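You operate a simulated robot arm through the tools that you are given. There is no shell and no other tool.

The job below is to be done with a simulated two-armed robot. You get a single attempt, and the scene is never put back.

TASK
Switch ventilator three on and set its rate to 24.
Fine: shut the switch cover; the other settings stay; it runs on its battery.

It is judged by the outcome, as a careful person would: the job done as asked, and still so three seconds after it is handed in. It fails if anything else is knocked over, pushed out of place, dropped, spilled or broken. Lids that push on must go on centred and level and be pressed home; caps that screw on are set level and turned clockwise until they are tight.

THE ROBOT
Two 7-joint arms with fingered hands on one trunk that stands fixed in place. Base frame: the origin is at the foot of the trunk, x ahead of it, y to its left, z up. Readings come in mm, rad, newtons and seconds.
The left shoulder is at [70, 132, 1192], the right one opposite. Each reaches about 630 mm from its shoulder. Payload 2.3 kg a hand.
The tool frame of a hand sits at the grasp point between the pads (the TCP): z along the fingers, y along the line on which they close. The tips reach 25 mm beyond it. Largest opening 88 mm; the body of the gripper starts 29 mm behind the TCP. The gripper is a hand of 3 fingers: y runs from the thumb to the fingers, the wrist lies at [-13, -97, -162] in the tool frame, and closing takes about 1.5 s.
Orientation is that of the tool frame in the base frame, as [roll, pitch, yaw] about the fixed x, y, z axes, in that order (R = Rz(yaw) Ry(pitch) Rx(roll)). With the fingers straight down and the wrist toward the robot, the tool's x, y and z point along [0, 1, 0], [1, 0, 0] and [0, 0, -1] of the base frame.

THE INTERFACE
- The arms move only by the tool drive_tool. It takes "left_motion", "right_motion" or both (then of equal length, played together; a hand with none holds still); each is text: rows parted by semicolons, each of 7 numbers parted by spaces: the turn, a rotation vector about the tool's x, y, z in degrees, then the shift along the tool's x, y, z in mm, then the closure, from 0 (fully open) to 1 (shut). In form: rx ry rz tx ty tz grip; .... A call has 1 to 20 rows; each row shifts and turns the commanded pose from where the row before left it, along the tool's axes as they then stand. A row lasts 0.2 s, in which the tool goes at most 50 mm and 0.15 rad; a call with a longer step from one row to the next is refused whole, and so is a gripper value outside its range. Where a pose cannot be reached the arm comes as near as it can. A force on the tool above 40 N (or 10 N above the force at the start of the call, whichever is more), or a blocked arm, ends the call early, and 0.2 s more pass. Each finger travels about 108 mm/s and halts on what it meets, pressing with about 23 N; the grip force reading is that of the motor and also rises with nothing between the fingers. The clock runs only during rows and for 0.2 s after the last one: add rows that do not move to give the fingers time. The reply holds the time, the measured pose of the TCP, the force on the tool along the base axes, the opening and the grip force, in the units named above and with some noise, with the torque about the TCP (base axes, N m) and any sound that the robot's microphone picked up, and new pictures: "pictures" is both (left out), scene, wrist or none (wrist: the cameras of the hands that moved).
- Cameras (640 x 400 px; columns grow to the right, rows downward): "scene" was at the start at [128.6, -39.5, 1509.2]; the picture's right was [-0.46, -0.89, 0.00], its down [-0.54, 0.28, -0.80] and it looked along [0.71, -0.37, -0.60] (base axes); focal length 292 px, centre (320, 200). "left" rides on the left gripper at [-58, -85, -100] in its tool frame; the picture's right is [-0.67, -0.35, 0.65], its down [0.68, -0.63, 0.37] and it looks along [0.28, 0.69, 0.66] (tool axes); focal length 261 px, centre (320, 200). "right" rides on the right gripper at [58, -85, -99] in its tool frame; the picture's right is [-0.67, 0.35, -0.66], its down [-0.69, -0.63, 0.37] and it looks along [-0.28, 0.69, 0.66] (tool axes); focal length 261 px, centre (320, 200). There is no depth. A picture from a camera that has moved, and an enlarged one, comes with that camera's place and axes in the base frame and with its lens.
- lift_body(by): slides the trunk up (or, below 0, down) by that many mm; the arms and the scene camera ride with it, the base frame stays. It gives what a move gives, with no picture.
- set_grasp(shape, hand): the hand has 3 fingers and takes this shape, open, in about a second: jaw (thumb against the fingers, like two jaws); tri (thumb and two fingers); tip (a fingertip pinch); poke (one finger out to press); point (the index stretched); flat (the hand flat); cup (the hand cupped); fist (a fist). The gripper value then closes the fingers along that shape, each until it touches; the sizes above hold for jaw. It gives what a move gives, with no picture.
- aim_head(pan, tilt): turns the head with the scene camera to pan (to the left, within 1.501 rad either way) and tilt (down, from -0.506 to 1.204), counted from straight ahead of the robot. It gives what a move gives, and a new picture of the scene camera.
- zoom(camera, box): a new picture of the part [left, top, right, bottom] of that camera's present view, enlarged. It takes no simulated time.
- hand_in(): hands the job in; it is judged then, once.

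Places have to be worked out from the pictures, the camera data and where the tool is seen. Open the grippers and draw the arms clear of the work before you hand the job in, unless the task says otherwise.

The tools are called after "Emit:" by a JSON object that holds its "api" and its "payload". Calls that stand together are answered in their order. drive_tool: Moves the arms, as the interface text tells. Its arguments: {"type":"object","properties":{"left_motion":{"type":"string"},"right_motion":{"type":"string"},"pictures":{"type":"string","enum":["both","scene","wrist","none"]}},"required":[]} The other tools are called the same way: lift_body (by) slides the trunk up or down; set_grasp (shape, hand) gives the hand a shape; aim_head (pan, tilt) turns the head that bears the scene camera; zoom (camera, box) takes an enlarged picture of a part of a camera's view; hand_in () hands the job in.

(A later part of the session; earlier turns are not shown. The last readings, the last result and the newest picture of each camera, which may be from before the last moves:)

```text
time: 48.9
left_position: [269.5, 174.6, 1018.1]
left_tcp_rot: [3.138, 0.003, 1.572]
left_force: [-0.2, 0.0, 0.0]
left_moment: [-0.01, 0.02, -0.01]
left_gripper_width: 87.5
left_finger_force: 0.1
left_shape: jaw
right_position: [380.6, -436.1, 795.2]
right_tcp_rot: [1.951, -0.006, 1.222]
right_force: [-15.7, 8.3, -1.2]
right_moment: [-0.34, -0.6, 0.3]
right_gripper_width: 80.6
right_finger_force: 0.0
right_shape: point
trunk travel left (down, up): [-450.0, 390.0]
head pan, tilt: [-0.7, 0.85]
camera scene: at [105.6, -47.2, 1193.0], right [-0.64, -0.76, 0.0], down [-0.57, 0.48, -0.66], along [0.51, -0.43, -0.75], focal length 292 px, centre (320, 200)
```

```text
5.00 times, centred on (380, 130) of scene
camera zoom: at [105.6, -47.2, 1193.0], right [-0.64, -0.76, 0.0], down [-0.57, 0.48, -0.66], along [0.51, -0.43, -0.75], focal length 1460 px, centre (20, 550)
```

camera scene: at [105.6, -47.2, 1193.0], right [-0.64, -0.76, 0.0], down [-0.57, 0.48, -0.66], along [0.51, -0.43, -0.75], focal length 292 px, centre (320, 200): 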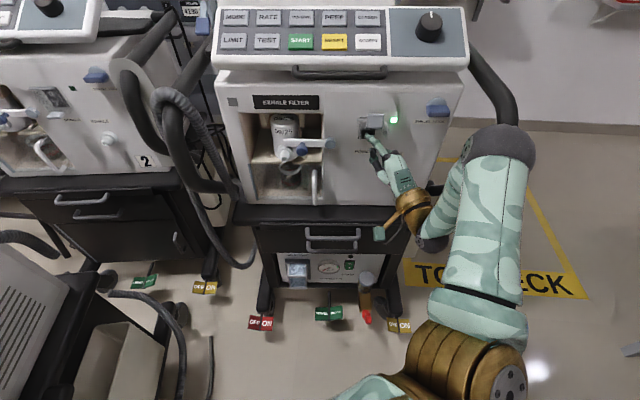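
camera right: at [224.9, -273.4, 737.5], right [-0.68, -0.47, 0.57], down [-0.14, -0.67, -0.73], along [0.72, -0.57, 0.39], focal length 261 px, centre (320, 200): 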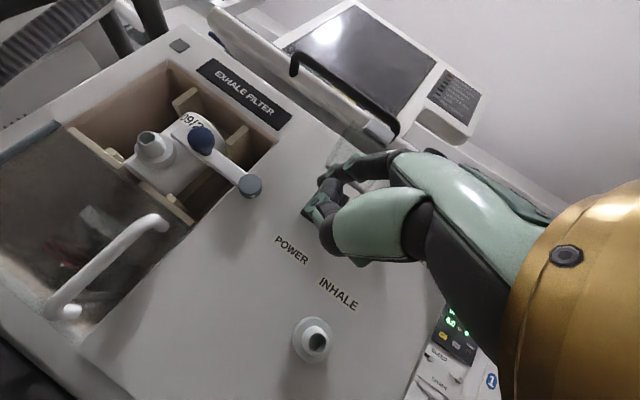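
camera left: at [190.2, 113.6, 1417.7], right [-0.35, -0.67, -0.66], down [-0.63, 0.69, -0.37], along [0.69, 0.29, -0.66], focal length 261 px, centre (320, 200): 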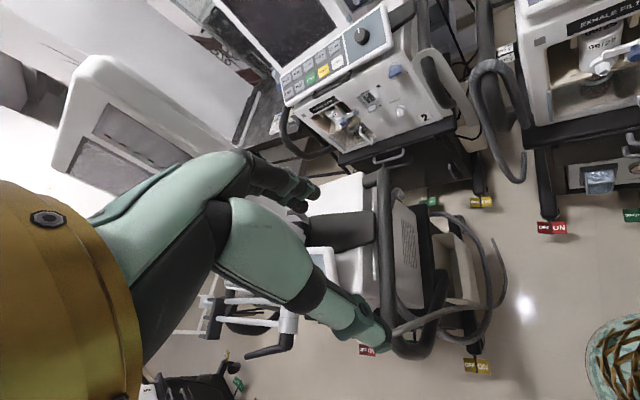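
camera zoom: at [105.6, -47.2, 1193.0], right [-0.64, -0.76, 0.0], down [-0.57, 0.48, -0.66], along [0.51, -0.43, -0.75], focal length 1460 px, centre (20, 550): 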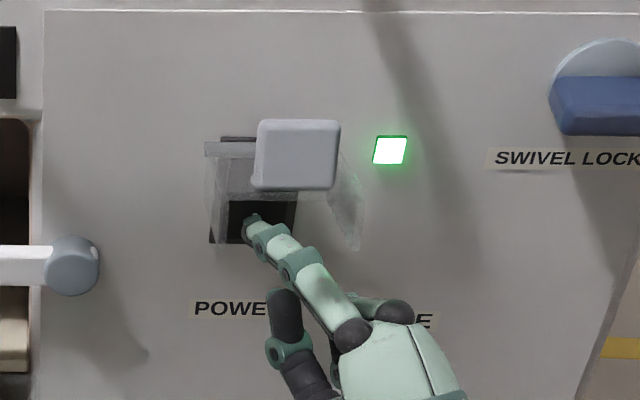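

The green power LED has lit: it is on. I'll withdraw the finger and look at the screen.

Emit:
{"api": "drive_tool", "payload": {"right_motion": "0 0 0 3.5 -3.5 -8.7 0; 0 0 0 5.2 -5.3 -13 0; 0 0 0 5.2 -5.3 -13 0; 0 0 0 5.2 -5.3 -13 0; 0 0 0 5.2 -5.3 -13 0; 0 0 0 0 0 0 0", "pictures": "none"}}

Emit:
{"api": "zoom", "payload": {"camera": "scene", "box": [340, 90, 420, 170]}}

Emit:
{"api": "aim_head", "payload": {"pan": -0.7, "tilt": 0.2}}

```text
time: 50.3
left_position: [274.6, 172.3, 1018.5]
left_tcp_rot: [-3.141, 0.001, 1.571]
left_force: [0.0, -0.2, -0.9]
left_moment: [0.01, 0.02, 0.01]
left_gripper_width: 87.7
left_finger_force: 0.1
left_shape: jaw
right_position: [330.6, -392.5, 794.5]
right_tcp_rot: [1.957, -0.008, 1.227]
right_force: [0.3, 0.6, 0.2]
right_moment: [-0.01, -0.02, 0.02]
right_gripper_width: 80.5
right_finger_force: 0.1
right_shape: point
trunk travel left (down, up): [-450.0, 390.0]
head pan, tilt: [-0.7, 0.85]
```

```text
5.00 times, centred on (380, 130) of scene
camera zoom: at [111.3, -49.8, 1192.4], right [-0.64, -0.76, 0.0], down [-0.57, 0.48, -0.66], along [0.5, -0.43, -0.75], focal length 1460 px, centre (20, 550)
```

zoom: 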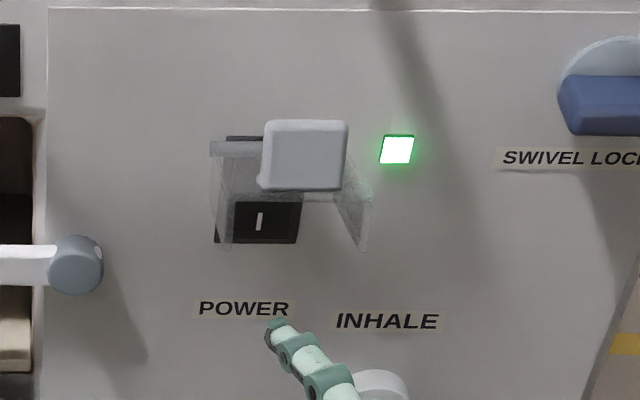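

```text
time: 51.3
left_position: [274.1, 172.5, 1018.7]
left_tcp_rot: [-3.14, 0.001, 1.569]
left_force: [-0.3, 0.3, 0.1]
left_moment: [-0.03, 0.01, -0.05]
left_gripper_width: 87.9
left_finger_force: 0.0
left_shape: jaw
right_position: [330.5, -392.0, 795.0]
right_tcp_rot: [1.957, -0.007, 1.224]
right_force: [0.2, -0.3, 0.2]
right_moment: [-0.02, 0.01, -0.01]
right_gripper_width: 80.6
right_finger_force: 0.1
right_shape: point
trunk travel left (down, up): [-450.0, 390.0]
head pan, tilt: [-0.7, 0.201]
camera scene: at [122.6, -59.6, 1250.0], right [-0.64, -0.76, 0.0], down [-0.15, 0.13, -0.98], along [0.75, -0.63, -0.2], focal length 292 px, centre (320, 200)
```

scene: 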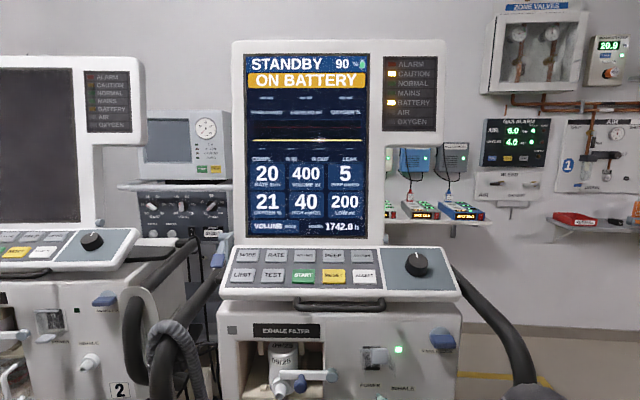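

The ventilator is up in STANDBY on battery, as expected. I'll zoom in on the screen to read the settings.

Emit:
{"api": "zoom", "payload": {"camera": "scene", "box": [240, 50, 380, 240]}}

Emit:
{"api": "zoom", "payload": {"camera": "scene", "box": [240, 140, 380, 240]}}

Emit:
{"api": "zoom", "payload": {"camera": "scene", "box": [380, 50, 445, 140]}}

```text
2.11 times, centred on (310, 145) of scene
camera zoom: at [122.6, -59.6, 1250.0], right [-0.64, -0.76, 0.0], down [-0.15, 0.13, -0.98], along [0.75, -0.63, -0.2], focal length 615 px, centre (341, 316)
```

zoom: 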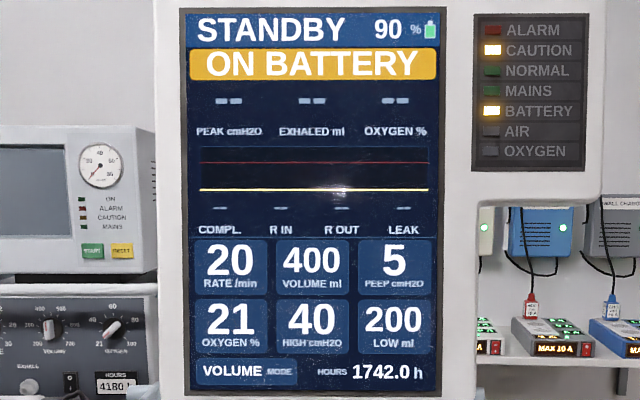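

```text
4.00 times, centred on (310, 190) of scene
camera zoom: at [122.6, -59.6, 1250.0], right [-0.64, -0.76, 0.0], down [-0.15, 0.13, -0.98], along [0.75, -0.63, -0.2], focal length 1168 px, centre (360, 240)
```

zoom: 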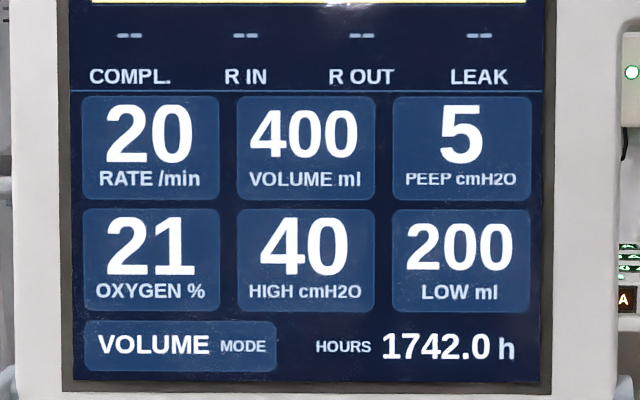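

```text
4.44 times, centred on (412, 95) of scene
camera zoom: at [122.6, -59.6, 1250.0], right [-0.64, -0.76, 0.0], down [-0.15, 0.13, -0.98], along [0.75, -0.63, -0.2], focal length 1298 px, centre (-91, 667)
```

zoom: 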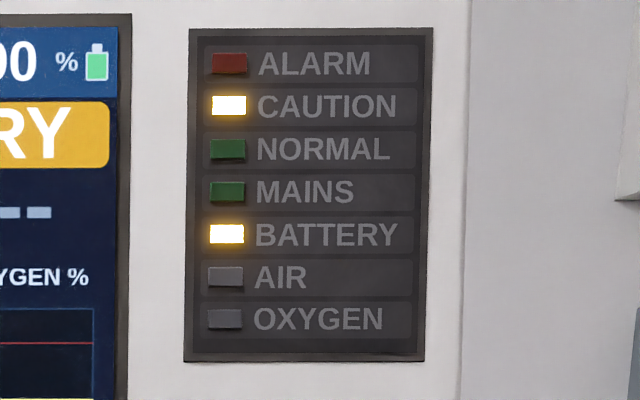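

Settings now read RATE 20, VOLUME 400, PEEP 5, OXYGEN 21, HIGH 40, LOW 200, and it is on battery in standby. First I'll shut the cover. I back the finger out 15 mm so it clears the open cover, then raise the trunk 100 mm to bring the finger above the tab.

Emit:
{"api": "drive_tool", "payload": {"right_motion": "0 0 0 2.6 -2.6 -6.5 0; 0 0 0 2.6 -2.6 -6.5 0; 0 0 0 0 0 0 0", "pictures": "none"}}

Emit:
{"api": "lift_body", "payload": {"by": 100}}

Emit:
{"api": "aim_head", "payload": {"pan": -0.7, "tilt": 0.8}}

Emit:
{"api": "zoom", "payload": {"camera": "scene", "box": [320, 110, 440, 230]}}

Emit:
{"api": "zoom", "payload": {"camera": "right", "box": [160, 100, 480, 300]}}

```text
time: 52.1
left_position: [274.0, 171.6, 1017.3]
left_tcp_rot: [3.14, 0.001, 1.571]
left_force: [-0.1, 0.8, 0.1]
left_moment: [-0.01, 0.01, 0.02]
left_gripper_width: 87.9
left_finger_force: 0.1
left_shape: jaw
right_position: [319.6, -384.3, 795.6]
right_tcp_rot: [1.953, -0.007, 1.225]
right_force: [-0.5, -0.9, 0.5]
right_moment: [0.03, -0.05, 0.03]
right_gripper_width: 80.6
right_finger_force: 0.0
right_shape: point
trunk travel left (down, up): [-450.0, 390.0]
head pan, tilt: [-0.7, 0.201]
```

```text
time: 53.4
left_position: [275.1, 172.2, 1118.8]
left_tcp_rot: [3.141, -0.001, 1.571]
left_force: [0.5, 0.3, -0.1]
left_moment: [0.01, -0.04, 0.01]
left_gripper_width: 87.5
left_finger_force: 0.0
left_shape: jaw
right_position: [319.8, -383.4, 895.2]
right_tcp_rot: [1.956, -0.008, 1.227]
right_force: [0.0, 0.4, -0.3]
right_moment: [-0.02, 0.0, 0.02]
right_gripper_width: 80.6
right_finger_force: 0.1
right_shape: point
trunk travel left (down, up): [-550.0, 290.0]
head pan, tilt: [-0.7, 0.201]
```

```text
time: 54.4
left_position: [274.4, 172.2, 1118.2]
left_tcp_rot: [-3.14, -0.001, 1.57]
left_force: [0.7, -0.1, 0.2]
left_moment: [0.01, -0.01, 0.0]
left_gripper_width: 87.5
left_finger_force: 0.2
left_shape: jaw
right_position: [319.6, -383.0, 894.0]
right_tcp_rot: [1.957, -0.006, 1.223]
right_force: [-0.2, 0.7, 0.1]
right_moment: [0.01, -0.02, -0.02]
right_gripper_width: 80.7
right_finger_force: 0.1
right_shape: point
trunk travel left (down, up): [-550.0, 290.0]
head pan, tilt: [-0.7, 0.799]
camera scene: at [113.1, -51.6, 1296.5], right [-0.64, -0.76, 0.0], down [-0.55, 0.46, -0.7], along [0.53, -0.45, -0.72], focal length 292 px, centre (320, 200)
```

scene: 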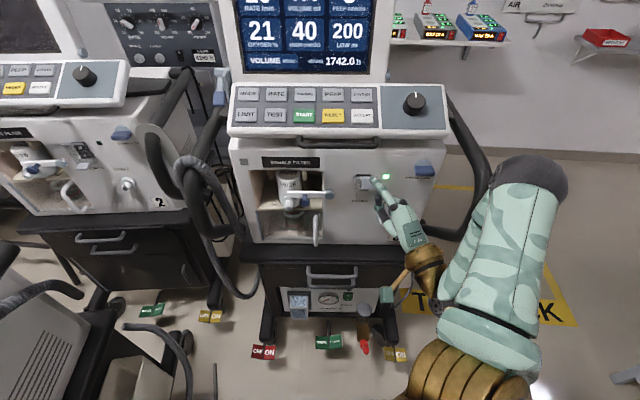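

```text
3.33 times, centred on (380, 170) of scene
camera zoom: at [113.1, -51.6, 1296.5], right [-0.64, -0.76, 0.0], down [-0.55, 0.46, -0.7], along [0.53, -0.45, -0.72], focal length 974 px, centre (120, 300)
```

zoom: 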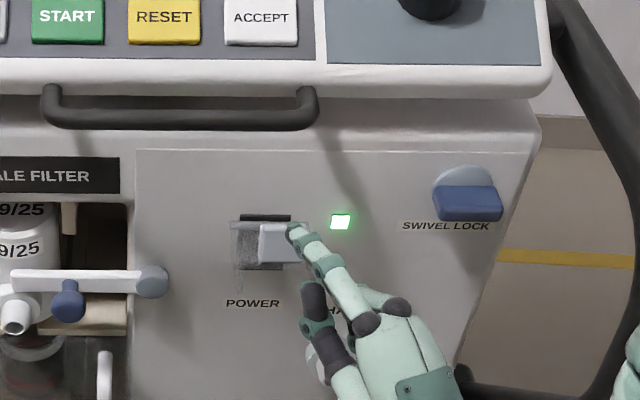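

```text
2.00 times, centred on (320, 200) of right
camera zoom: at [223.6, -285.4, 854.0], right [-0.68, -0.47, 0.56], down [-0.13, -0.67, -0.73], along [0.72, -0.57, 0.39], focal length 521 px, centre (320, 200)
```

zoom: 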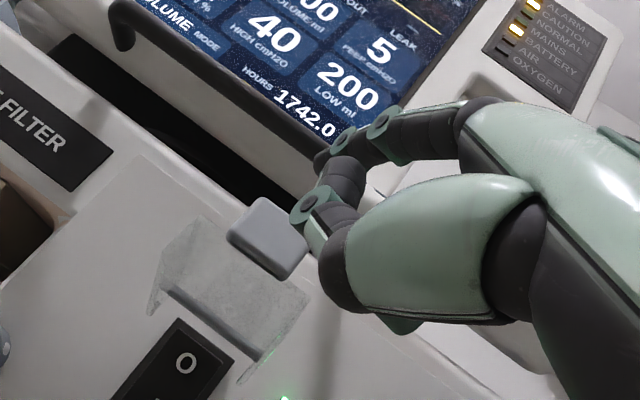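

The fingertip is at about z 937, some 10 mm above the tab's top edge and just in front of it. I'll move in 37 mm so the finger lies over the tab.

Emit:
{"api": "drive_tool", "payload": {"right_motion": "0 0 0 -6.4 6.5 16.1 0; 0 0 0 -6.5 6.5 16.1 0; 0 0 0 0 0 0 0", "pictures": "none"}}

Emit:
{"api": "zoom", "payload": {"camera": "scene", "box": [320, 110, 440, 230]}}

Emit:
{"api": "zoom", "payload": {"camera": "right", "box": [160, 100, 480, 300]}}

```text
time: 55.2
left_position: [274.8, 172.2, 1118.7]
left_tcp_rot: [-3.141, 0.0, 1.571]
left_force: [-0.2, 0.4, -1.2]
left_moment: [0.0, -0.01, 0.07]
left_gripper_width: 87.4
left_finger_force: 0.0
left_shape: jaw
right_position: [347.5, -406.4, 894.2]
right_tcp_rot: [1.955, -0.007, 1.225]
right_force: [0.3, -0.1, 0.8]
right_moment: [0.01, -0.01, -0.02]
right_gripper_width: 80.5
right_finger_force: 0.2
right_shape: point
trunk travel left (down, up): [-550.0, 290.0]
head pan, tilt: [-0.7, 0.799]
```

```text
3.33 times, centred on (380, 170) of scene
camera zoom: at [112.8, -51.5, 1296.4], right [-0.64, -0.76, 0.0], down [-0.55, 0.46, -0.7], along [0.53, -0.45, -0.72], focal length 974 px, centre (120, 300)
```

zoom: 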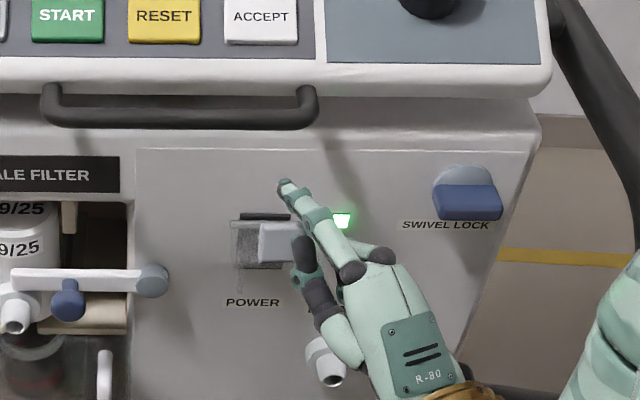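

```text
2.00 times, centred on (320, 200) of right
camera zoom: at [252.1, -309.1, 853.8], right [-0.68, -0.47, 0.56], down [-0.13, -0.68, -0.73], along [0.72, -0.57, 0.39], focal length 521 px, centre (320, 200)
```

zoom: 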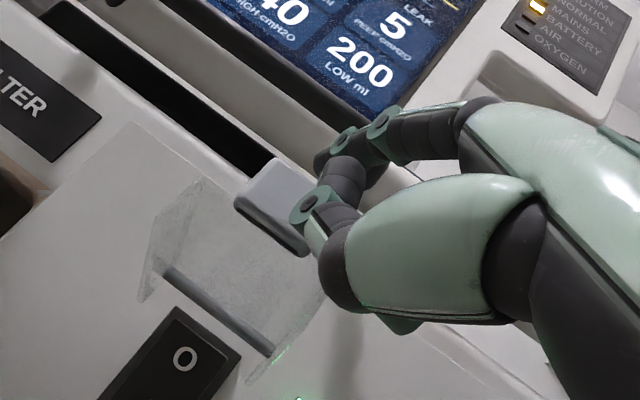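

The finger is over the tab. I press down along the closing arc, moving slightly outward as the tab swings out.

Emit:
{"api": "drive_tool", "payload": {"right_motion": "0 0 0 1.7 -12.9 0.2 0; 0 0 0 2.4 -11.7 -2.3 0; 0 0 0 2.1 -11.4 -1.5 0; 0 0 0 1 -13.1 2.3 0; 0 0 0 0 0 0 0", "pictures": "none"}}

Emit:
{"api": "zoom", "payload": {"camera": "scene", "box": [320, 110, 440, 230]}}

Emit:
{"api": "zoom", "payload": {"camera": "right", "box": [160, 100, 480, 300]}}

```text
time: 56.4
left_position: [275.1, 171.7, 1118.6]
left_tcp_rot: [3.141, 0.001, 1.572]
left_force: [0.6, -0.7, 0.4]
left_moment: [0.0, 0.01, 0.0]
left_gripper_width: 87.4
left_finger_force: 0.0
left_shape: jaw
right_position: [333.4, -394.5, 849.2]
right_tcp_rot: [1.954, -0.006, 1.223]
right_force: [-0.2, 0.1, -0.5]
right_moment: [-0.01, 0.0, 0.0]
right_gripper_width: 0.3
right_finger_force: 0.0
right_shape: point
trunk travel left (down, up): [-550.0, 290.0]
head pan, tilt: [-0.7, 0.799]
```

```text
3.33 times, centred on (380, 170) of scene
camera zoom: at [113.0, -51.4, 1296.4], right [-0.64, -0.76, 0.0], down [-0.55, 0.46, -0.7], along [0.53, -0.45, -0.72], focal length 974 px, centre (120, 300)
```

zoom: 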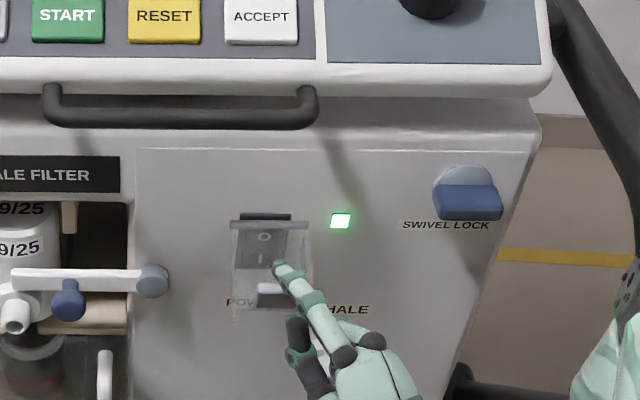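

```text
2.00 times, centred on (320, 200) of right
camera zoom: at [237.1, -296.2, 808.1], right [-0.68, -0.47, 0.56], down [-0.13, -0.68, -0.73], along [0.72, -0.57, 0.39], focal length 521 px, centre (320, 200)
```

zoom: 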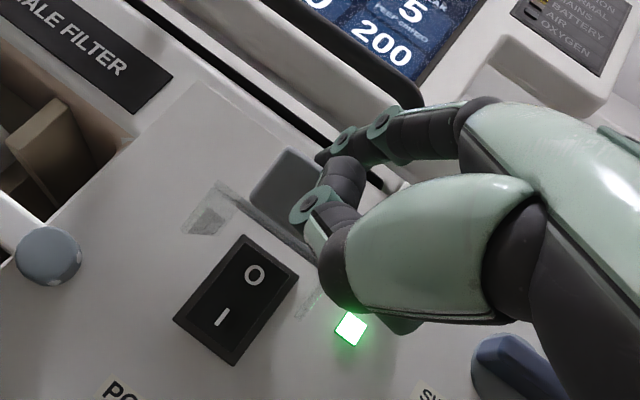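

The cover has swung down to roughly 40°. I'll continue down and inward to press it shut.

Emit:
{"api": "drive_tool", "payload": {"right_motion": "0 0 0 -0.3 -14.5 6.9 0; 0 0 0 -2.1 -11.8 10.9 0; 0 0 0 -3.1 -8.9 12.7 0; 0 0 0 0 0 0 0", "pictures": "none"}}

Emit:
{"api": "zoom", "payload": {"camera": "scene", "box": [320, 110, 440, 230]}}

Emit:
{"api": "zoom", "payload": {"camera": "right", "box": [160, 100, 480, 300]}}

```text
time: 57.4
left_position: [275.0, 173.1, 1118.5]
left_tcp_rot: [-3.14, 0.0, 1.57]
left_force: [0.0, 0.3, 0.1]
left_moment: [0.03, -0.02, 0.0]
left_gripper_width: 87.9
left_finger_force: 0.1
left_shape: jaw
right_position: [345.6, -403.3, 805.4]
right_tcp_rot: [1.955, -0.006, 1.222]
right_force: [0.2, 0.2, -0.4]
right_moment: [0.02, 0.0, -0.01]
right_gripper_width: 0.0
right_finger_force: 0.1
right_shape: point
trunk travel left (down, up): [-550.0, 290.0]
head pan, tilt: [-0.7, 0.799]
```

```text
3.33 times, centred on (380, 170) of scene
camera zoom: at [112.8, -51.5, 1296.4], right [-0.64, -0.76, 0.0], down [-0.55, 0.46, -0.7], along [0.53, -0.45, -0.72], focal length 974 px, centre (120, 300)
```

zoom: 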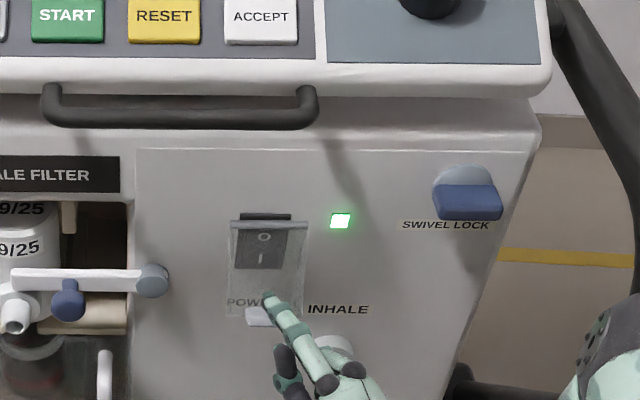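

```text
2.00 times, centred on (320, 200) of right
camera zoom: at [249.2, -305.7, 765.1], right [-0.68, -0.47, 0.56], down [-0.14, -0.68, -0.73], along [0.72, -0.57, 0.39], focal length 521 px, centre (320, 200)
```

zoom: 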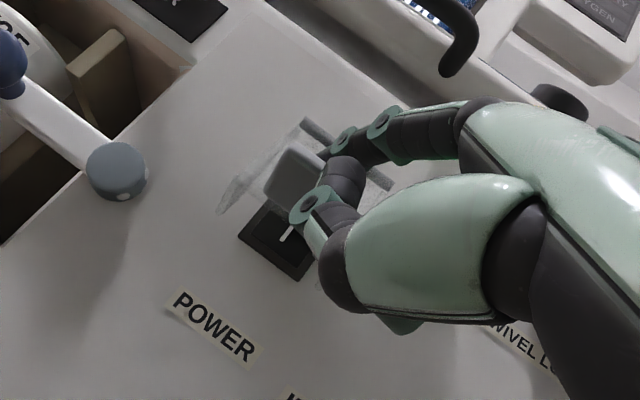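

Nearly shut (about 15–20° left). I'll finish the push down and inward.

Emit:
{"api": "drive_tool", "payload": {"right_motion": "0 0 0 -1.7 -2.9 6.2 0; 0 0 0 -1.8 -2.9 6.3 0; 0 0 0 -0.7 -3.9 3.6 0; 0 0 0 -0.7 -2 2.6 0; 0 0 0 0 0 0 0", "pictures": "none"}}

Emit:
{"api": "zoom", "payload": {"camera": "scene", "box": [320, 110, 440, 230]}}

Emit:
{"api": "zoom", "payload": {"camera": "right", "box": [160, 100, 480, 300]}}

```text
time: 58.6
left_position: [274.7, 173.0, 1117.7]
left_tcp_rot: [3.141, 0.0, 1.572]
left_force: [0.3, -0.3, -0.4]
left_moment: [-0.03, 0.01, 0.03]
left_gripper_width: 87.5
left_finger_force: 0.1
left_shape: jaw
right_position: [355.4, -413.4, 787.1]
right_tcp_rot: [1.955, -0.007, 1.224]
right_force: [0.9, -1.0, 1.0]
right_moment: [0.03, -0.08, -0.04]
right_gripper_width: 0.0
right_finger_force: 0.1
right_shape: point
trunk travel left (down, up): [-550.0, 290.0]
head pan, tilt: [-0.7, 0.799]
```

```text
3.33 times, centred on (380, 170) of scene
camera zoom: at [112.9, -51.4, 1296.5], right [-0.64, -0.76, 0.0], down [-0.55, 0.46, -0.7], along [0.53, -0.45, -0.72], focal length 974 px, centre (120, 300)
```

zoom: 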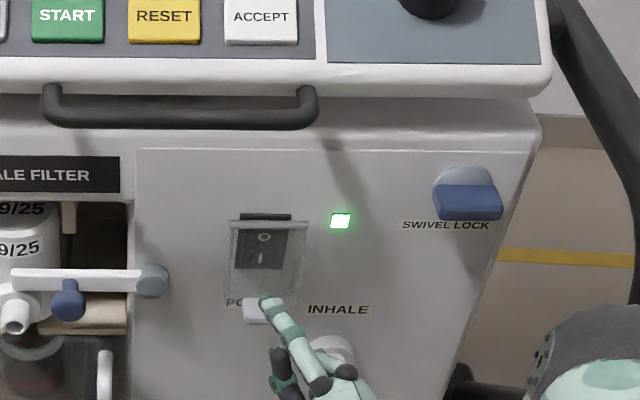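

```text
2.00 times, centred on (320, 200) of right
camera zoom: at [259.4, -315.4, 746.5], right [-0.68, -0.47, 0.56], down [-0.13, -0.68, -0.73], along [0.72, -0.57, 0.39], focal length 521 px, centre (320, 200)
```

zoom: 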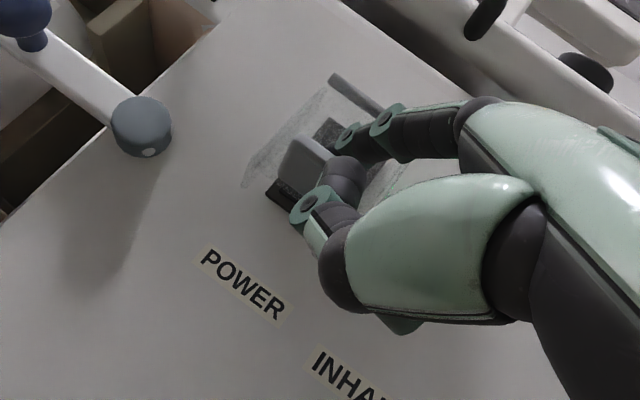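

The tab is nearly at its closed place. I'll lift the finger off and back a bit to check the gap.

Emit:
{"api": "drive_tool", "payload": {"right_motion": "0 0 0 0 11 -4.5 0; 0 0 0 7 -7 -17.4 0; 0 0 0 7 -7 -17.4 0; 0 0 0 0 0 0 0", "pictures": "none"}}

Emit:
{"api": "zoom", "payload": {"camera": "scene", "box": [340, 150, 420, 230]}}

Emit:
{"api": "zoom", "payload": {"camera": "right", "box": [160, 100, 480, 300]}}

```text
time: 59.6
left_position: [274.6, 172.4, 1117.5]
left_tcp_rot: [3.141, -0.001, 1.571]
left_force: [-0.6, 0.7, 0.1]
left_moment: [-0.01, 0.0, 0.0]
left_gripper_width: 87.4
left_finger_force: 0.1
left_shape: jaw
right_position: [323.6, -386.4, 799.0]
right_tcp_rot: [1.956, -0.007, 1.224]
right_force: [0.2, -0.6, 0.7]
right_moment: [-0.03, -0.01, 0.04]
right_gripper_width: 0.2
right_finger_force: 0.1
right_shape: point
trunk travel left (down, up): [-550.0, 290.0]
head pan, tilt: [-0.7, 0.799]
```

```text
5.00 times, centred on (380, 190) of scene
camera zoom: at [113.4, -51.4, 1296.4], right [-0.64, -0.76, 0.0], down [-0.55, 0.46, -0.7], along [0.53, -0.45, -0.72], focal length 1460 px, centre (20, 250)
```

zoom: 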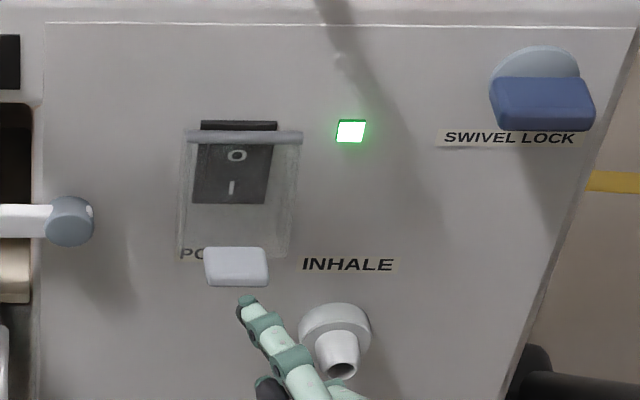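

```text
2.00 times, centred on (320, 200) of right
camera zoom: at [228.3, -287.5, 758.7], right [-0.68, -0.47, 0.56], down [-0.13, -0.67, -0.73], along [0.72, -0.57, 0.39], focal length 521 px, centre (320, 200)
```

zoom: 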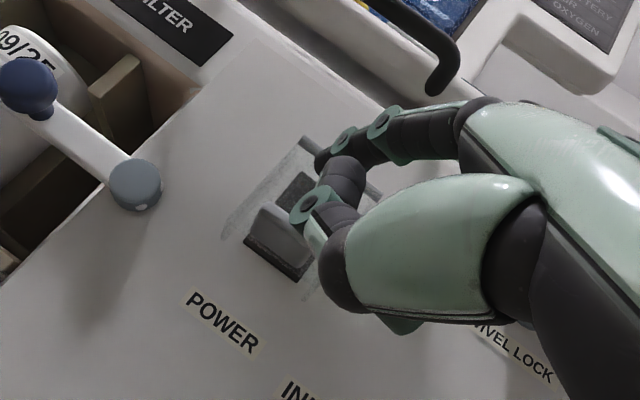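

Compared with how it looked at first, the cover may still be a few degrees ajar. I'll push the tab's outer edge straight in with the fingertip, gently, until it resists.

Emit:
{"api": "drive_tool", "payload": {"right_motion": "0 0 0 0 -12 4.9 0; 0 0 0 -3.8 3.9 9.5 0; 0 0 0 -3.8 3.9 9.5 0; 0 0 0 -1 1.1 2.6 0; 0 0 0 -1 1.1 2.6 0; 0 0 0 0 0 0 0", "pictures": "none"}}

Emit:
{"api": "zoom", "payload": {"camera": "scene", "box": [340, 150, 420, 230]}}

```text
time: 61.0
left_position: [275.6, 172.8, 1118.2]
left_tcp_rot: [3.141, 0.0, 1.571]
left_force: [0.2, -0.3, 0.5]
left_moment: [0.0, -0.01, -0.01]
left_gripper_width: 87.6
left_finger_force: 0.1
left_shape: jaw
right_position: [345.7, -403.4, 787.9]
right_tcp_rot: [1.957, -0.008, 1.227]
right_force: [0.1, 0.4, 0.3]
right_moment: [0.01, -0.02, 0.03]
right_gripper_width: 80.5
right_finger_force: 0.0
right_shape: point
trunk travel left (down, up): [-550.0, 290.0]
head pan, tilt: [-0.7, 0.799]
```

```text
5.00 times, centred on (380, 190) of scene
camera zoom: at [112.9, -51.6, 1296.4], right [-0.64, -0.76, 0.0], down [-0.55, 0.46, -0.7], along [0.53, -0.45, -0.72], focal length 1460 px, centre (20, 250)
```

zoom: 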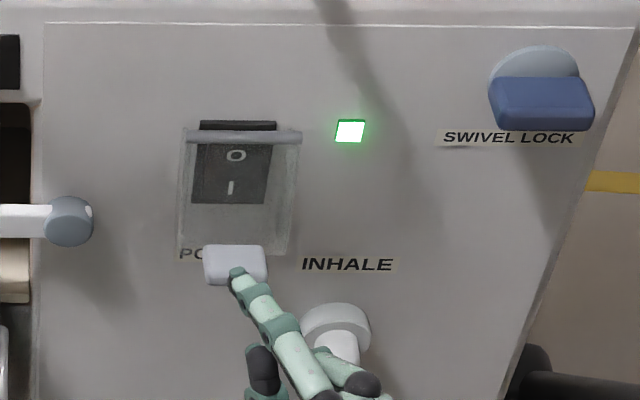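

The tip is resting over the tab. I'll raise it slightly and slide in above the tab to press the cover's plate itself.

Emit:
{"api": "drive_tool", "payload": {"right_motion": "0 0 0 0 6.5 -2.6 0; 0 0 0 -3.5 3.5 8.7 0; 0 0 0 -2.4 2.5 6.1 0; 0 0 0 -1 1.1 2.6 0; 0 0 0 -1 1.1 2.6 0; 0 0 0 -1 1.1 2.6 0; 0 0 0 0 0 0 0", "pictures": "none"}}

Emit:
{"api": "zoom", "payload": {"camera": "scene", "box": [340, 150, 420, 230]}}

```text
time: 62.6
left_position: [274.0, 172.3, 1118.8]
left_tcp_rot: [3.141, 0.0, 1.571]
left_force: [-0.1, 0.1, -0.9]
left_moment: [0.0, 0.04, 0.02]
left_gripper_width: 87.5
left_finger_force: 0.1
left_shape: jaw
right_position: [366.6, -422.3, 792.8]
right_tcp_rot: [1.955, -0.007, 1.226]
right_force: [0.4, -0.4, -0.2]
right_moment: [0.04, 0.0, 0.02]
right_gripper_width: 80.5
right_finger_force: 0.0
right_shape: point
trunk travel left (down, up): [-550.0, 290.0]
head pan, tilt: [-0.7, 0.799]
```

```text
5.00 times, centred on (380, 190) of scene
camera zoom: at [113.0, -51.6, 1296.4], right [-0.64, -0.76, 0.0], down [-0.55, 0.46, -0.7], along [0.53, -0.45, -0.72], focal length 1460 px, centre (20, 250)
```

zoom: 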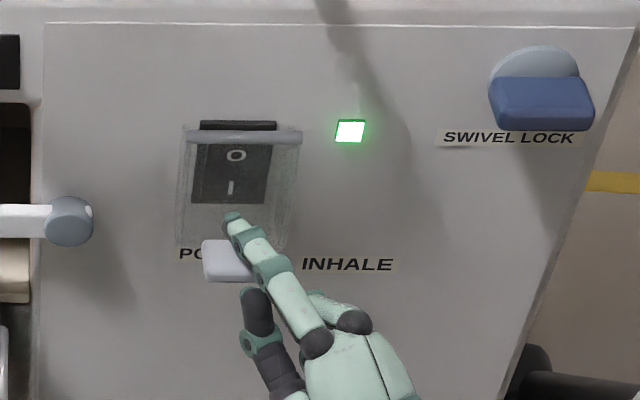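

The tab moved in a little more. I'll press in a few mm more until I feel resistance.

Emit:
{"api": "drive_tool", "payload": {"right_motion": "0 0 0 -0.9 0.9 2.2 0; 0 0 0 -0.9 0.9 2.2 0; 0 0 0 -0.9 0.9 2.2 0; 0 0 0 0 0 0 0", "pictures": "none"}}

Emit:
{"api": "zoom", "payload": {"camera": "scene", "box": [340, 150, 420, 230]}}

```text
time: 63.6
left_position: [271.8, 174.2, 1118.5]
left_tcp_rot: [3.137, 0.002, 1.571]
left_force: [-0.3, 0.5, -0.1]
left_moment: [-0.03, -0.02, -0.03]
left_gripper_width: 87.6
left_finger_force: 0.1
left_shape: jaw
right_position: [370.8, -424.7, 795.8]
right_tcp_rot: [1.953, -0.007, 1.225]
right_force: [-9.7, 4.7, -2.0]
right_moment: [-0.24, -0.44, 0.13]
right_gripper_width: 80.5
right_finger_force: 0.0
right_shape: point
trunk travel left (down, up): [-550.0, 290.0]
head pan, tilt: [-0.7, 0.799]
```

```text
5.00 times, centred on (380, 190) of scene
camera zoom: at [108.9, -49.7, 1296.8], right [-0.64, -0.76, 0.0], down [-0.55, 0.46, -0.7], along [0.54, -0.45, -0.71], focal length 1460 px, centre (20, 250)
```

zoom: 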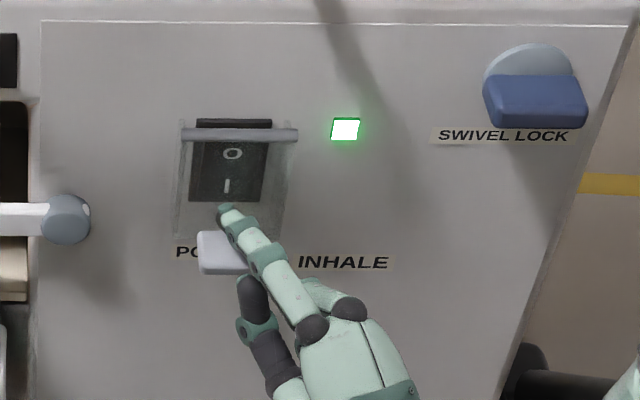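

Firm resistance (about 11 N): the cover is shut. I'll pull the finger straight out and then raise the trunk 200 mm to get up to panel height, well in front of the handle.

Emit:
{"api": "drive_tool", "payload": {"right_motion": "0 0 0 3.5 -3.5 -8.7 0; 0 0 0 5.2 -5.3 -13 0; 0 0 0 5.2 -5.3 -13 0; 0 0 0 5.2 -5.3 -13 0; 0 0 0 5.2 -5.3 -13 0; 0 0 0 0 0 0 0", "pictures": "none"}}

Emit:
{"api": "zoom", "payload": {"camera": "scene", "box": [340, 150, 420, 230]}}

Emit:
{"api": "lift_body", "payload": {"by": 200}}

Emit:
{"api": "aim_head", "payload": {"pan": -0.7, "tilt": 0.6}}

```text
time: 65.0
left_position: [274.0, 172.3, 1117.1]
left_tcp_rot: [3.14, 0.001, 1.573]
left_force: [-0.6, 0.6, 0.0]
left_moment: [-0.01, 0.0, 0.0]
left_gripper_width: 87.5
left_finger_force: 0.0
left_shape: jaw
right_position: [318.3, -383.4, 793.5]
right_tcp_rot: [1.956, -0.007, 1.224]
right_force: [-0.4, -1.1, -0.2]
right_moment: [0.0, 0.0, 0.02]
right_gripper_width: 80.7
right_finger_force: 0.0
right_shape: point
trunk travel left (down, up): [-550.0, 290.0]
head pan, tilt: [-0.7, 0.799]
```

```text
5.00 times, centred on (380, 190) of scene
camera zoom: at [113.2, -51.6, 1296.4], right [-0.64, -0.76, 0.0], down [-0.55, 0.46, -0.7], along [0.53, -0.45, -0.72], focal length 1460 px, centre (20, 250)
```

zoom: 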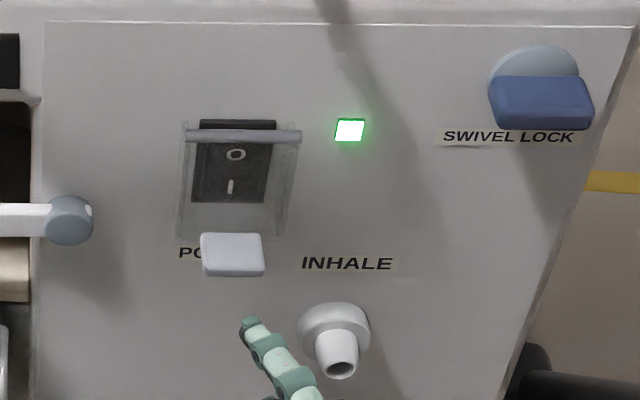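

```text
time: 67.2
left_position: [275.3, 172.2, 1317.4]
left_tcp_rot: [-3.139, -0.002, 1.57]
left_force: [0.4, 0.1, 0.3]
left_moment: [0.02, 0.0, -0.01]
left_gripper_width: 87.6
left_finger_force: 0.1
left_shape: jaw
right_position: [318.9, -382.9, 994.6]
right_tcp_rot: [1.957, -0.008, 1.227]
right_force: [0.5, -0.4, -0.3]
right_moment: [0.01, 0.01, 0.03]
right_gripper_width: 80.7
right_finger_force: 0.0
right_shape: point
trunk travel left (down, up): [-750.0, 90.0]
head pan, tilt: [-0.7, 0.799]
```

```text
time: 67.9
left_position: [274.7, 172.6, 1318.1]
left_tcp_rot: [3.141, 0.001, 1.57]
left_force: [0.1, -0.1, -1.3]
left_moment: [0.02, -0.01, -0.01]
left_gripper_width: 87.4
left_finger_force: 0.2
left_shape: jaw
right_position: [318.7, -382.6, 994.3]
right_tcp_rot: [1.956, -0.007, 1.227]
right_force: [-0.3, 0.1, 0.9]
right_moment: [-0.03, 0.0, 0.0]
right_gripper_width: 80.8
right_finger_force: 0.1
right_shape: point
trunk travel left (down, up): [-750.0, 90.0]
head pan, tilt: [-0.7, 0.6]
camera scene: at [119.0, -56.5, 1513.2], right [-0.64, -0.76, 0.0], down [-0.43, 0.36, -0.82], along [0.63, -0.53, -0.57], focal length 292 px, centre (320, 200)
```

scene: 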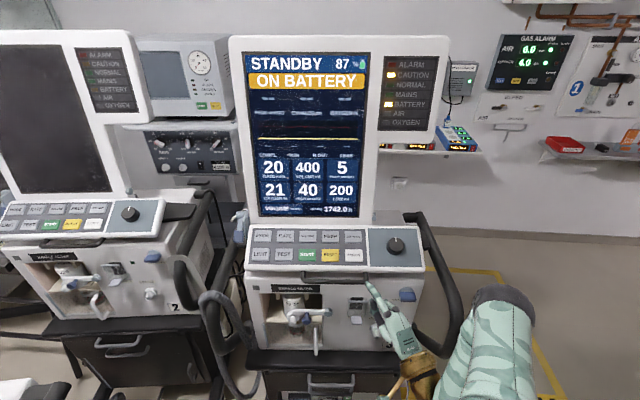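

The cover now sits exactly where it did when shut at the start. The battery reads 87 %, so I'll keep moving. Next: pitch the finger 45° down and move over to stand 60 mm off the RATE key.

Emit:
{"api": "drive_tool", "payload": {"right_motion": "7.5 0 0 12.9 13.8 9.8 0; 7.5 0 0 12.9 14.9 8.1 0; 7.5 0 0 12.9 15.9 5.9 0; 7.5 0 0 12.9 16.5 4 0; 7.5 0 0 12.9 16.9 1.6 0; 7.5 0 0 12.9 17 -0.4 0; 0 0 0 12.9 16.9 -1.7 0; 0 0 0 12.9 16.9 -1.7 0; 0 0 0 12.9 16.9 -1.7 0; 0 0 0 12.9 16.9 -1.7 0; 0 0 0 0 0 0 0"}}

Emit:
{"api": "zoom", "payload": {"camera": "scene", "box": [240, 200, 440, 320]}}

```text
time: 70.3
left_position: [274.5, 171.2, 1317.7]
left_tcp_rot: [3.142, 0.001, 1.572]
left_force: [-0.4, 0.3, 0.1]
left_moment: [0.0, 0.02, 0.05]
left_gripper_width: 87.6
left_finger_force: 0.1
left_shape: jaw
right_position: [499.0, -311.8, 1082.9]
right_tcp_rot: [2.741, -0.007, 1.224]
right_force: [0.4, 0.0, -1.0]
right_moment: [-0.01, 0.0, -0.02]
right_gripper_width: 80.7
right_finger_force: 0.0
right_shape: point
trunk travel left (down, up): [-750.0, 90.0]
head pan, tilt: [-0.7, 0.6]
camera scene: at [118.9, -56.7, 1513.3], right [-0.64, -0.76, 0.0], down [-0.43, 0.36, -0.82], along [0.63, -0.53, -0.57], focal length 292 px, centre (320, 200)
camera right: at [409.0, -216.5, 1141.1], right [-0.17, -0.66, 0.73], down [-0.64, -0.49, -0.59], along [0.75, -0.57, -0.34], focal length 261 px, centre (320, 200)
```

scene: 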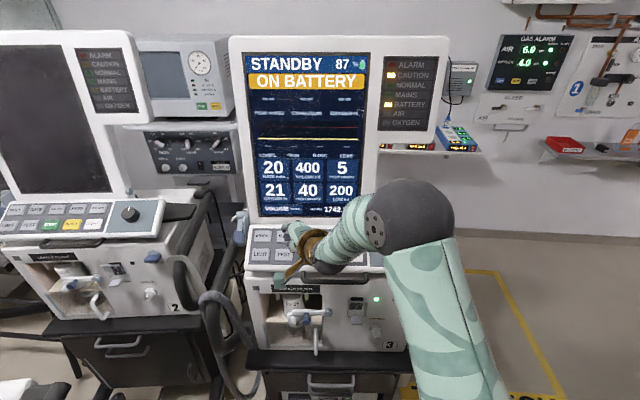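
right: 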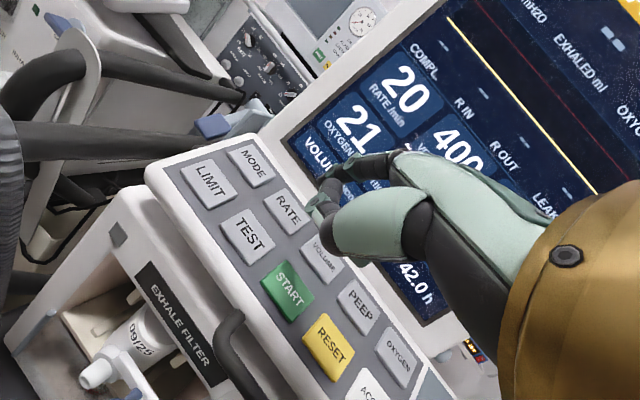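

```text
3.20 times, centred on (340, 260) of scene
camera zoom: at [118.9, -56.7, 1513.3], right [-0.64, -0.76, 0.0], down [-0.43, 0.36, -0.82], along [0.63, -0.53, -0.57], focal length 935 px, centre (256, 8)
```

zoom: 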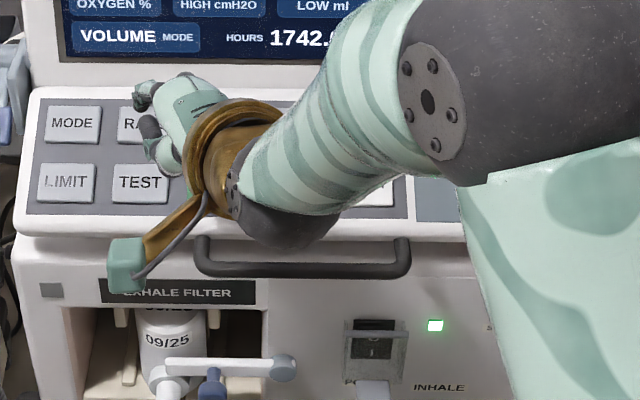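

The fingertip is about 68 mm off the RATE key and in line with it along the key's normal. I'll approach 50 mm, then in smaller steps.

Emit:
{"api": "drive_tool", "payload": {"right_motion": "0 0 0 -2 2.05 12.15 0; 0 0 0 -2 2.05 12.15 0; 0 0 0 -2 2.05 12.15 0; 0 0 0 -2 2.05 12.15 0; 0 0 0 -0.64 0.66 3.9 0; 0 0 0 -0.64 0.66 3.9 0; 0 0 0 0 0 0 0", "pictures": "wrist"}}

Emit:
{"api": "zoom", "payload": {"camera": "right", "box": [220, 120, 420, 270]}}

Emit:
{"api": "zoom", "payload": {"camera": "scene", "box": [250, 215, 330, 275]}}

```text
time: 71.9
left_position: [274.5, 172.3, 1319.4]
left_tcp_rot: [-3.141, 0.001, 1.57]
left_force: [0.0, 0.0, -0.1]
left_moment: [0.01, 0.02, -0.03]
left_gripper_width: 87.6
left_finger_force: 0.2
left_shape: jaw
right_position: [526.2, -329.9, 1032.7]
right_tcp_rot: [2.742, -0.007, 1.225]
right_force: [-0.1, 0.0, 0.4]
right_moment: [0.02, 0.0, -0.03]
right_gripper_width: 80.7
right_finger_force: 0.1
right_shape: point
trunk travel left (down, up): [-750.0, 90.0]
head pan, tilt: [-0.7, 0.6]
camera right: at [435.6, -234.9, 1091.8], right [-0.17, -0.66, 0.73], down [-0.64, -0.49, -0.59], along [0.75, -0.57, -0.34], focal length 261 px, centre (320, 200)
```

right: 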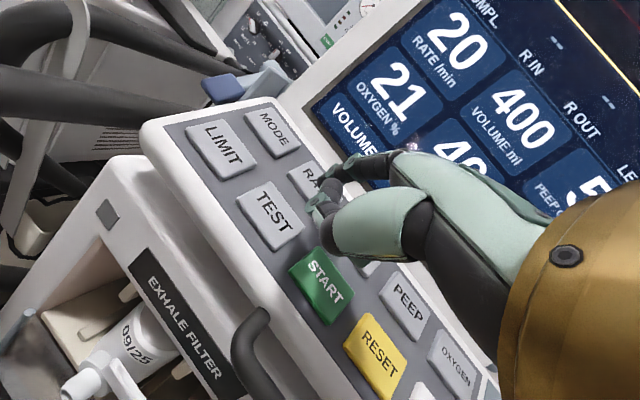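

```text
2.67 times, centred on (320, 195) of right
camera zoom: at [435.6, -234.9, 1091.8], right [-0.17, -0.66, 0.73], down [-0.64, -0.49, -0.59], along [0.75, -0.57, -0.34], focal length 695 px, centre (320, 213)
```

zoom: 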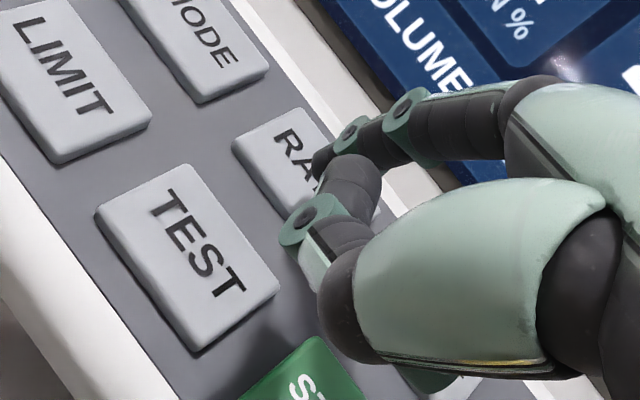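

```text
6.67 times, centred on (290, 245) of scene
camera zoom: at [119.2, -56.5, 1513.3], right [-0.64, -0.76, 0.0], down [-0.43, 0.36, -0.82], along [0.63, -0.53, -0.57], focal length 1947 px, centre (520, -100)
```

zoom: 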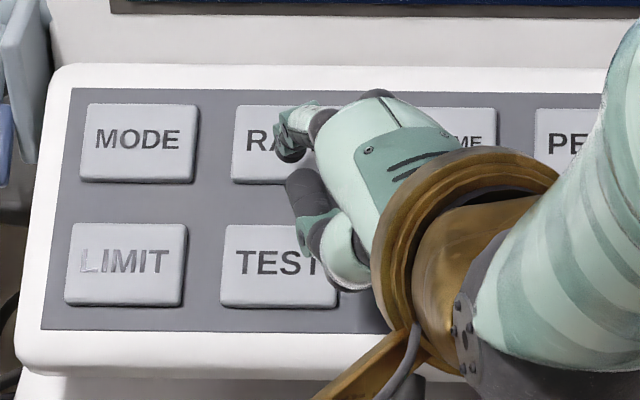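

The tip is centred over RATE, about 8 mm off. I'll press in 3 mm steps.

Emit:
{"api": "drive_tool", "payload": {"right_motion": "0 0 0 -0.48 0.5 2.9 0; 0 0 0 -0.48 0.5 2.9 0; 0 0 0 -0.48 0.5 2.9 0; 0 0 0 0 0 0 0", "pictures": "scene"}}

Emit:
{"api": "zoom", "payload": {"camera": "scene", "box": [230, 40, 380, 280]}}

```text
time: 72.9
left_position: [275.1, 172.0, 1317.7]
left_tcp_rot: [3.141, -0.001, 1.572]
left_force: [0.9, 0.6, -0.7]
left_moment: [-0.01, -0.01, -0.02]
left_gripper_width: 87.9
left_finger_force: 0.0
left_shape: jaw
right_position: [528.8, -333.1, 1025.3]
right_tcp_rot: [2.743, -0.006, 1.224]
right_force: [0.2, -0.1, 0.4]
right_moment: [-0.01, 0.01, -0.04]
right_gripper_width: 80.6
right_finger_force: 0.1
right_shape: point
trunk travel left (down, up): [-750.0, 90.0]
head pan, tilt: [-0.7, 0.6]
camera scene: at [119.1, -56.5, 1513.3], right [-0.64, -0.76, 0.0], down [-0.43, 0.36, -0.82], along [0.63, -0.53, -0.57], focal length 292 px, centre (320, 200)
```

scene: 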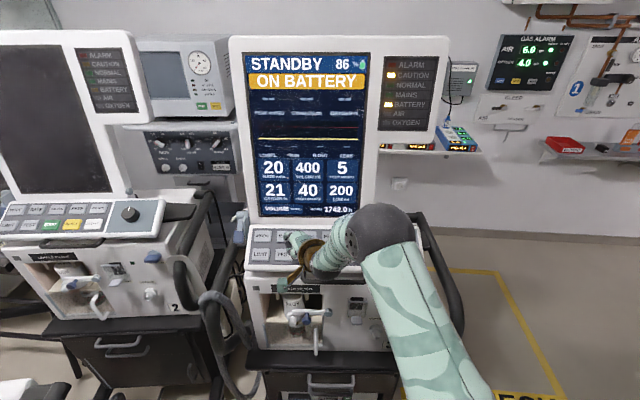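

```text
1.67 times, centred on (305, 160) of scene
camera zoom: at [119.1, -56.5, 1513.3], right [-0.64, -0.76, 0.0], down [-0.43, 0.36, -0.82], along [0.63, -0.53, -0.57], focal length 487 px, centre (345, 267)
```

zoom: 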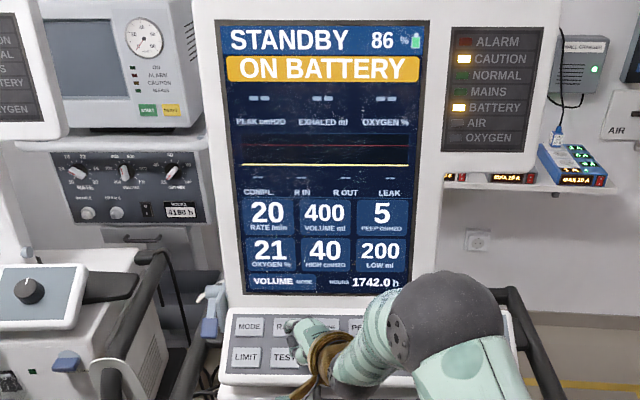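

No contact force yet. I'll go on pressing in small steps.

Emit:
{"api": "drive_tool", "payload": {"right_motion": "0 0 0 -0.48 0.5 2.9 0; 0 0 0 -0.48 0.5 2.9 0; 0 0 0 0 0 0 0", "pictures": "none"}}

Emit:
{"api": "zoom", "payload": {"camera": "scene", "box": [230, 140, 380, 280]}}

Emit:
{"api": "zoom", "payload": {"camera": "right", "box": [220, 120, 420, 270]}}

```text
time: 73.7
left_position: [273.9, 172.4, 1317.6]
left_tcp_rot: [-3.142, 0.003, 1.569]
left_force: [0.0, -0.6, -0.5]
left_moment: [-0.01, -0.01, 0.0]
left_gripper_width: 87.9
left_finger_force: 0.1
left_shape: jaw
right_position: [532.2, -334.0, 1020.5]
right_tcp_rot: [2.741, -0.006, 1.224]
right_force: [-1.9, 0.9, 2.1]
right_moment: [-0.03, -0.12, 0.03]
right_gripper_width: 0.1
right_finger_force: 0.1
right_shape: point
trunk travel left (down, up): [-750.0, 90.0]
head pan, tilt: [-0.7, 0.6]
heard: click
```

```text
2.86 times, centred on (305, 210) of scene
camera zoom: at [117.9, -55.8, 1513.4], right [-0.64, -0.76, 0.0], down [-0.43, 0.36, -0.83], along [0.63, -0.53, -0.56], focal length 834 px, centre (363, 171)
```

zoom: 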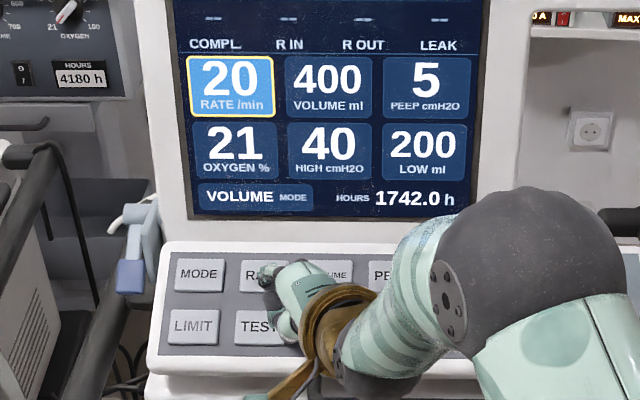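

```text
2.67 times, centred on (320, 195) of right
camera zoom: at [442.3, -238.9, 1079.4], right [-0.17, -0.66, 0.73], down [-0.64, -0.49, -0.59], along [0.75, -0.57, -0.34], focal length 695 px, centre (320, 213)
```

zoom: 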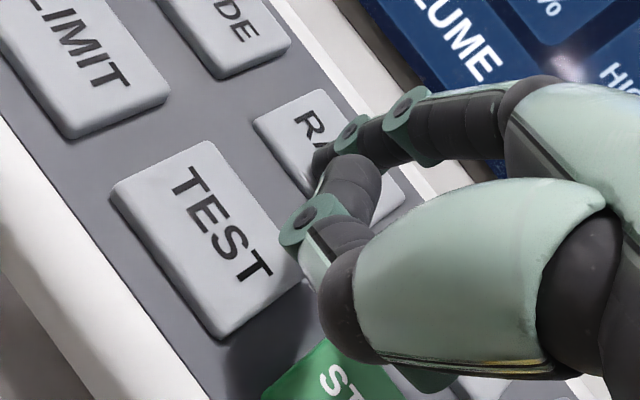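

Click heard and RATE is now highlighted on the screen. I'll back off along the key's normal, open the hand to jaw shape, tilt it square to the panel and move across above the dial.

Emit:
{"api": "drive_tool", "payload": {"right_motion": "0 0 0 4 -4.1 -24.3 0; 0 0 0 4 -4.1 -24.3 0; -3.3 -3.9 -0.67 0 0 -10 0; -3.3 -3.9 -0.67 0 0 -10 0; -3.4 -4 -0.67 0 0 0 0", "pictures": "none"}}

Emit:
{"api": "set_grasp", "payload": {"hand": "right", "shape": "jaw"}}

Emit:
{"api": "zoom", "payload": {"camera": "scene", "box": [230, 40, 380, 280]}}

```text
time: 74.9
left_position: [274.8, 172.3, 1317.8]
left_tcp_rot: [3.14, 0.003, 1.569]
left_force: [-0.2, -0.2, 0.5]
left_moment: [-0.03, 0.0, 0.01]
left_gripper_width: 87.8
left_finger_force: 0.0
left_shape: jaw
right_position: [502.8, -314.5, 1081.2]
right_tcp_rot: [2.557, 0.191, 1.158]
right_force: [0.3, 0.0, 1.1]
right_moment: [0.01, 0.0, -0.01]
right_gripper_width: 0.0
right_finger_force: 0.0
right_shape: point
trunk travel left (down, up): [-750.0, 90.0]
head pan, tilt: [-0.7, 0.6]
```

```text
time: 75.8
left_position: [275.6, 171.5, 1318.8]
left_tcp_rot: [-3.141, 0.0, 1.571]
left_force: [0.4, -0.2, 0.3]
left_moment: [-0.02, 0.01, 0.02]
left_gripper_width: 87.7
left_finger_force: 0.0
left_shape: jaw
right_position: [503.4, -314.7, 1080.5]
right_tcp_rot: [2.561, 0.191, 1.16]
right_force: [0.0, 0.7, -0.4]
right_moment: [0.01, 0.0, -0.02]
right_gripper_width: 87.6
right_finger_force: 0.1
right_shape: jaw
trunk travel left (down, up): [-750.0, 90.0]
head pan, tilt: [-0.7, 0.6]
```

```text
1.67 times, centred on (305, 160) of scene
camera zoom: at [119.1, -56.5, 1513.3], right [-0.64, -0.76, 0.0], down [-0.43, 0.36, -0.82], along [0.63, -0.53, -0.57], focal length 487 px, centre (345, 267)
```

zoom: 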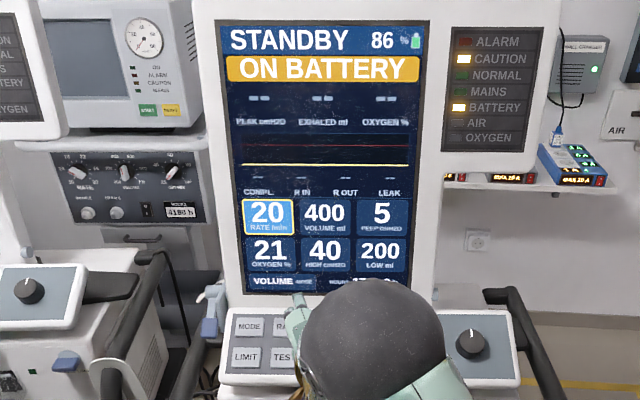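

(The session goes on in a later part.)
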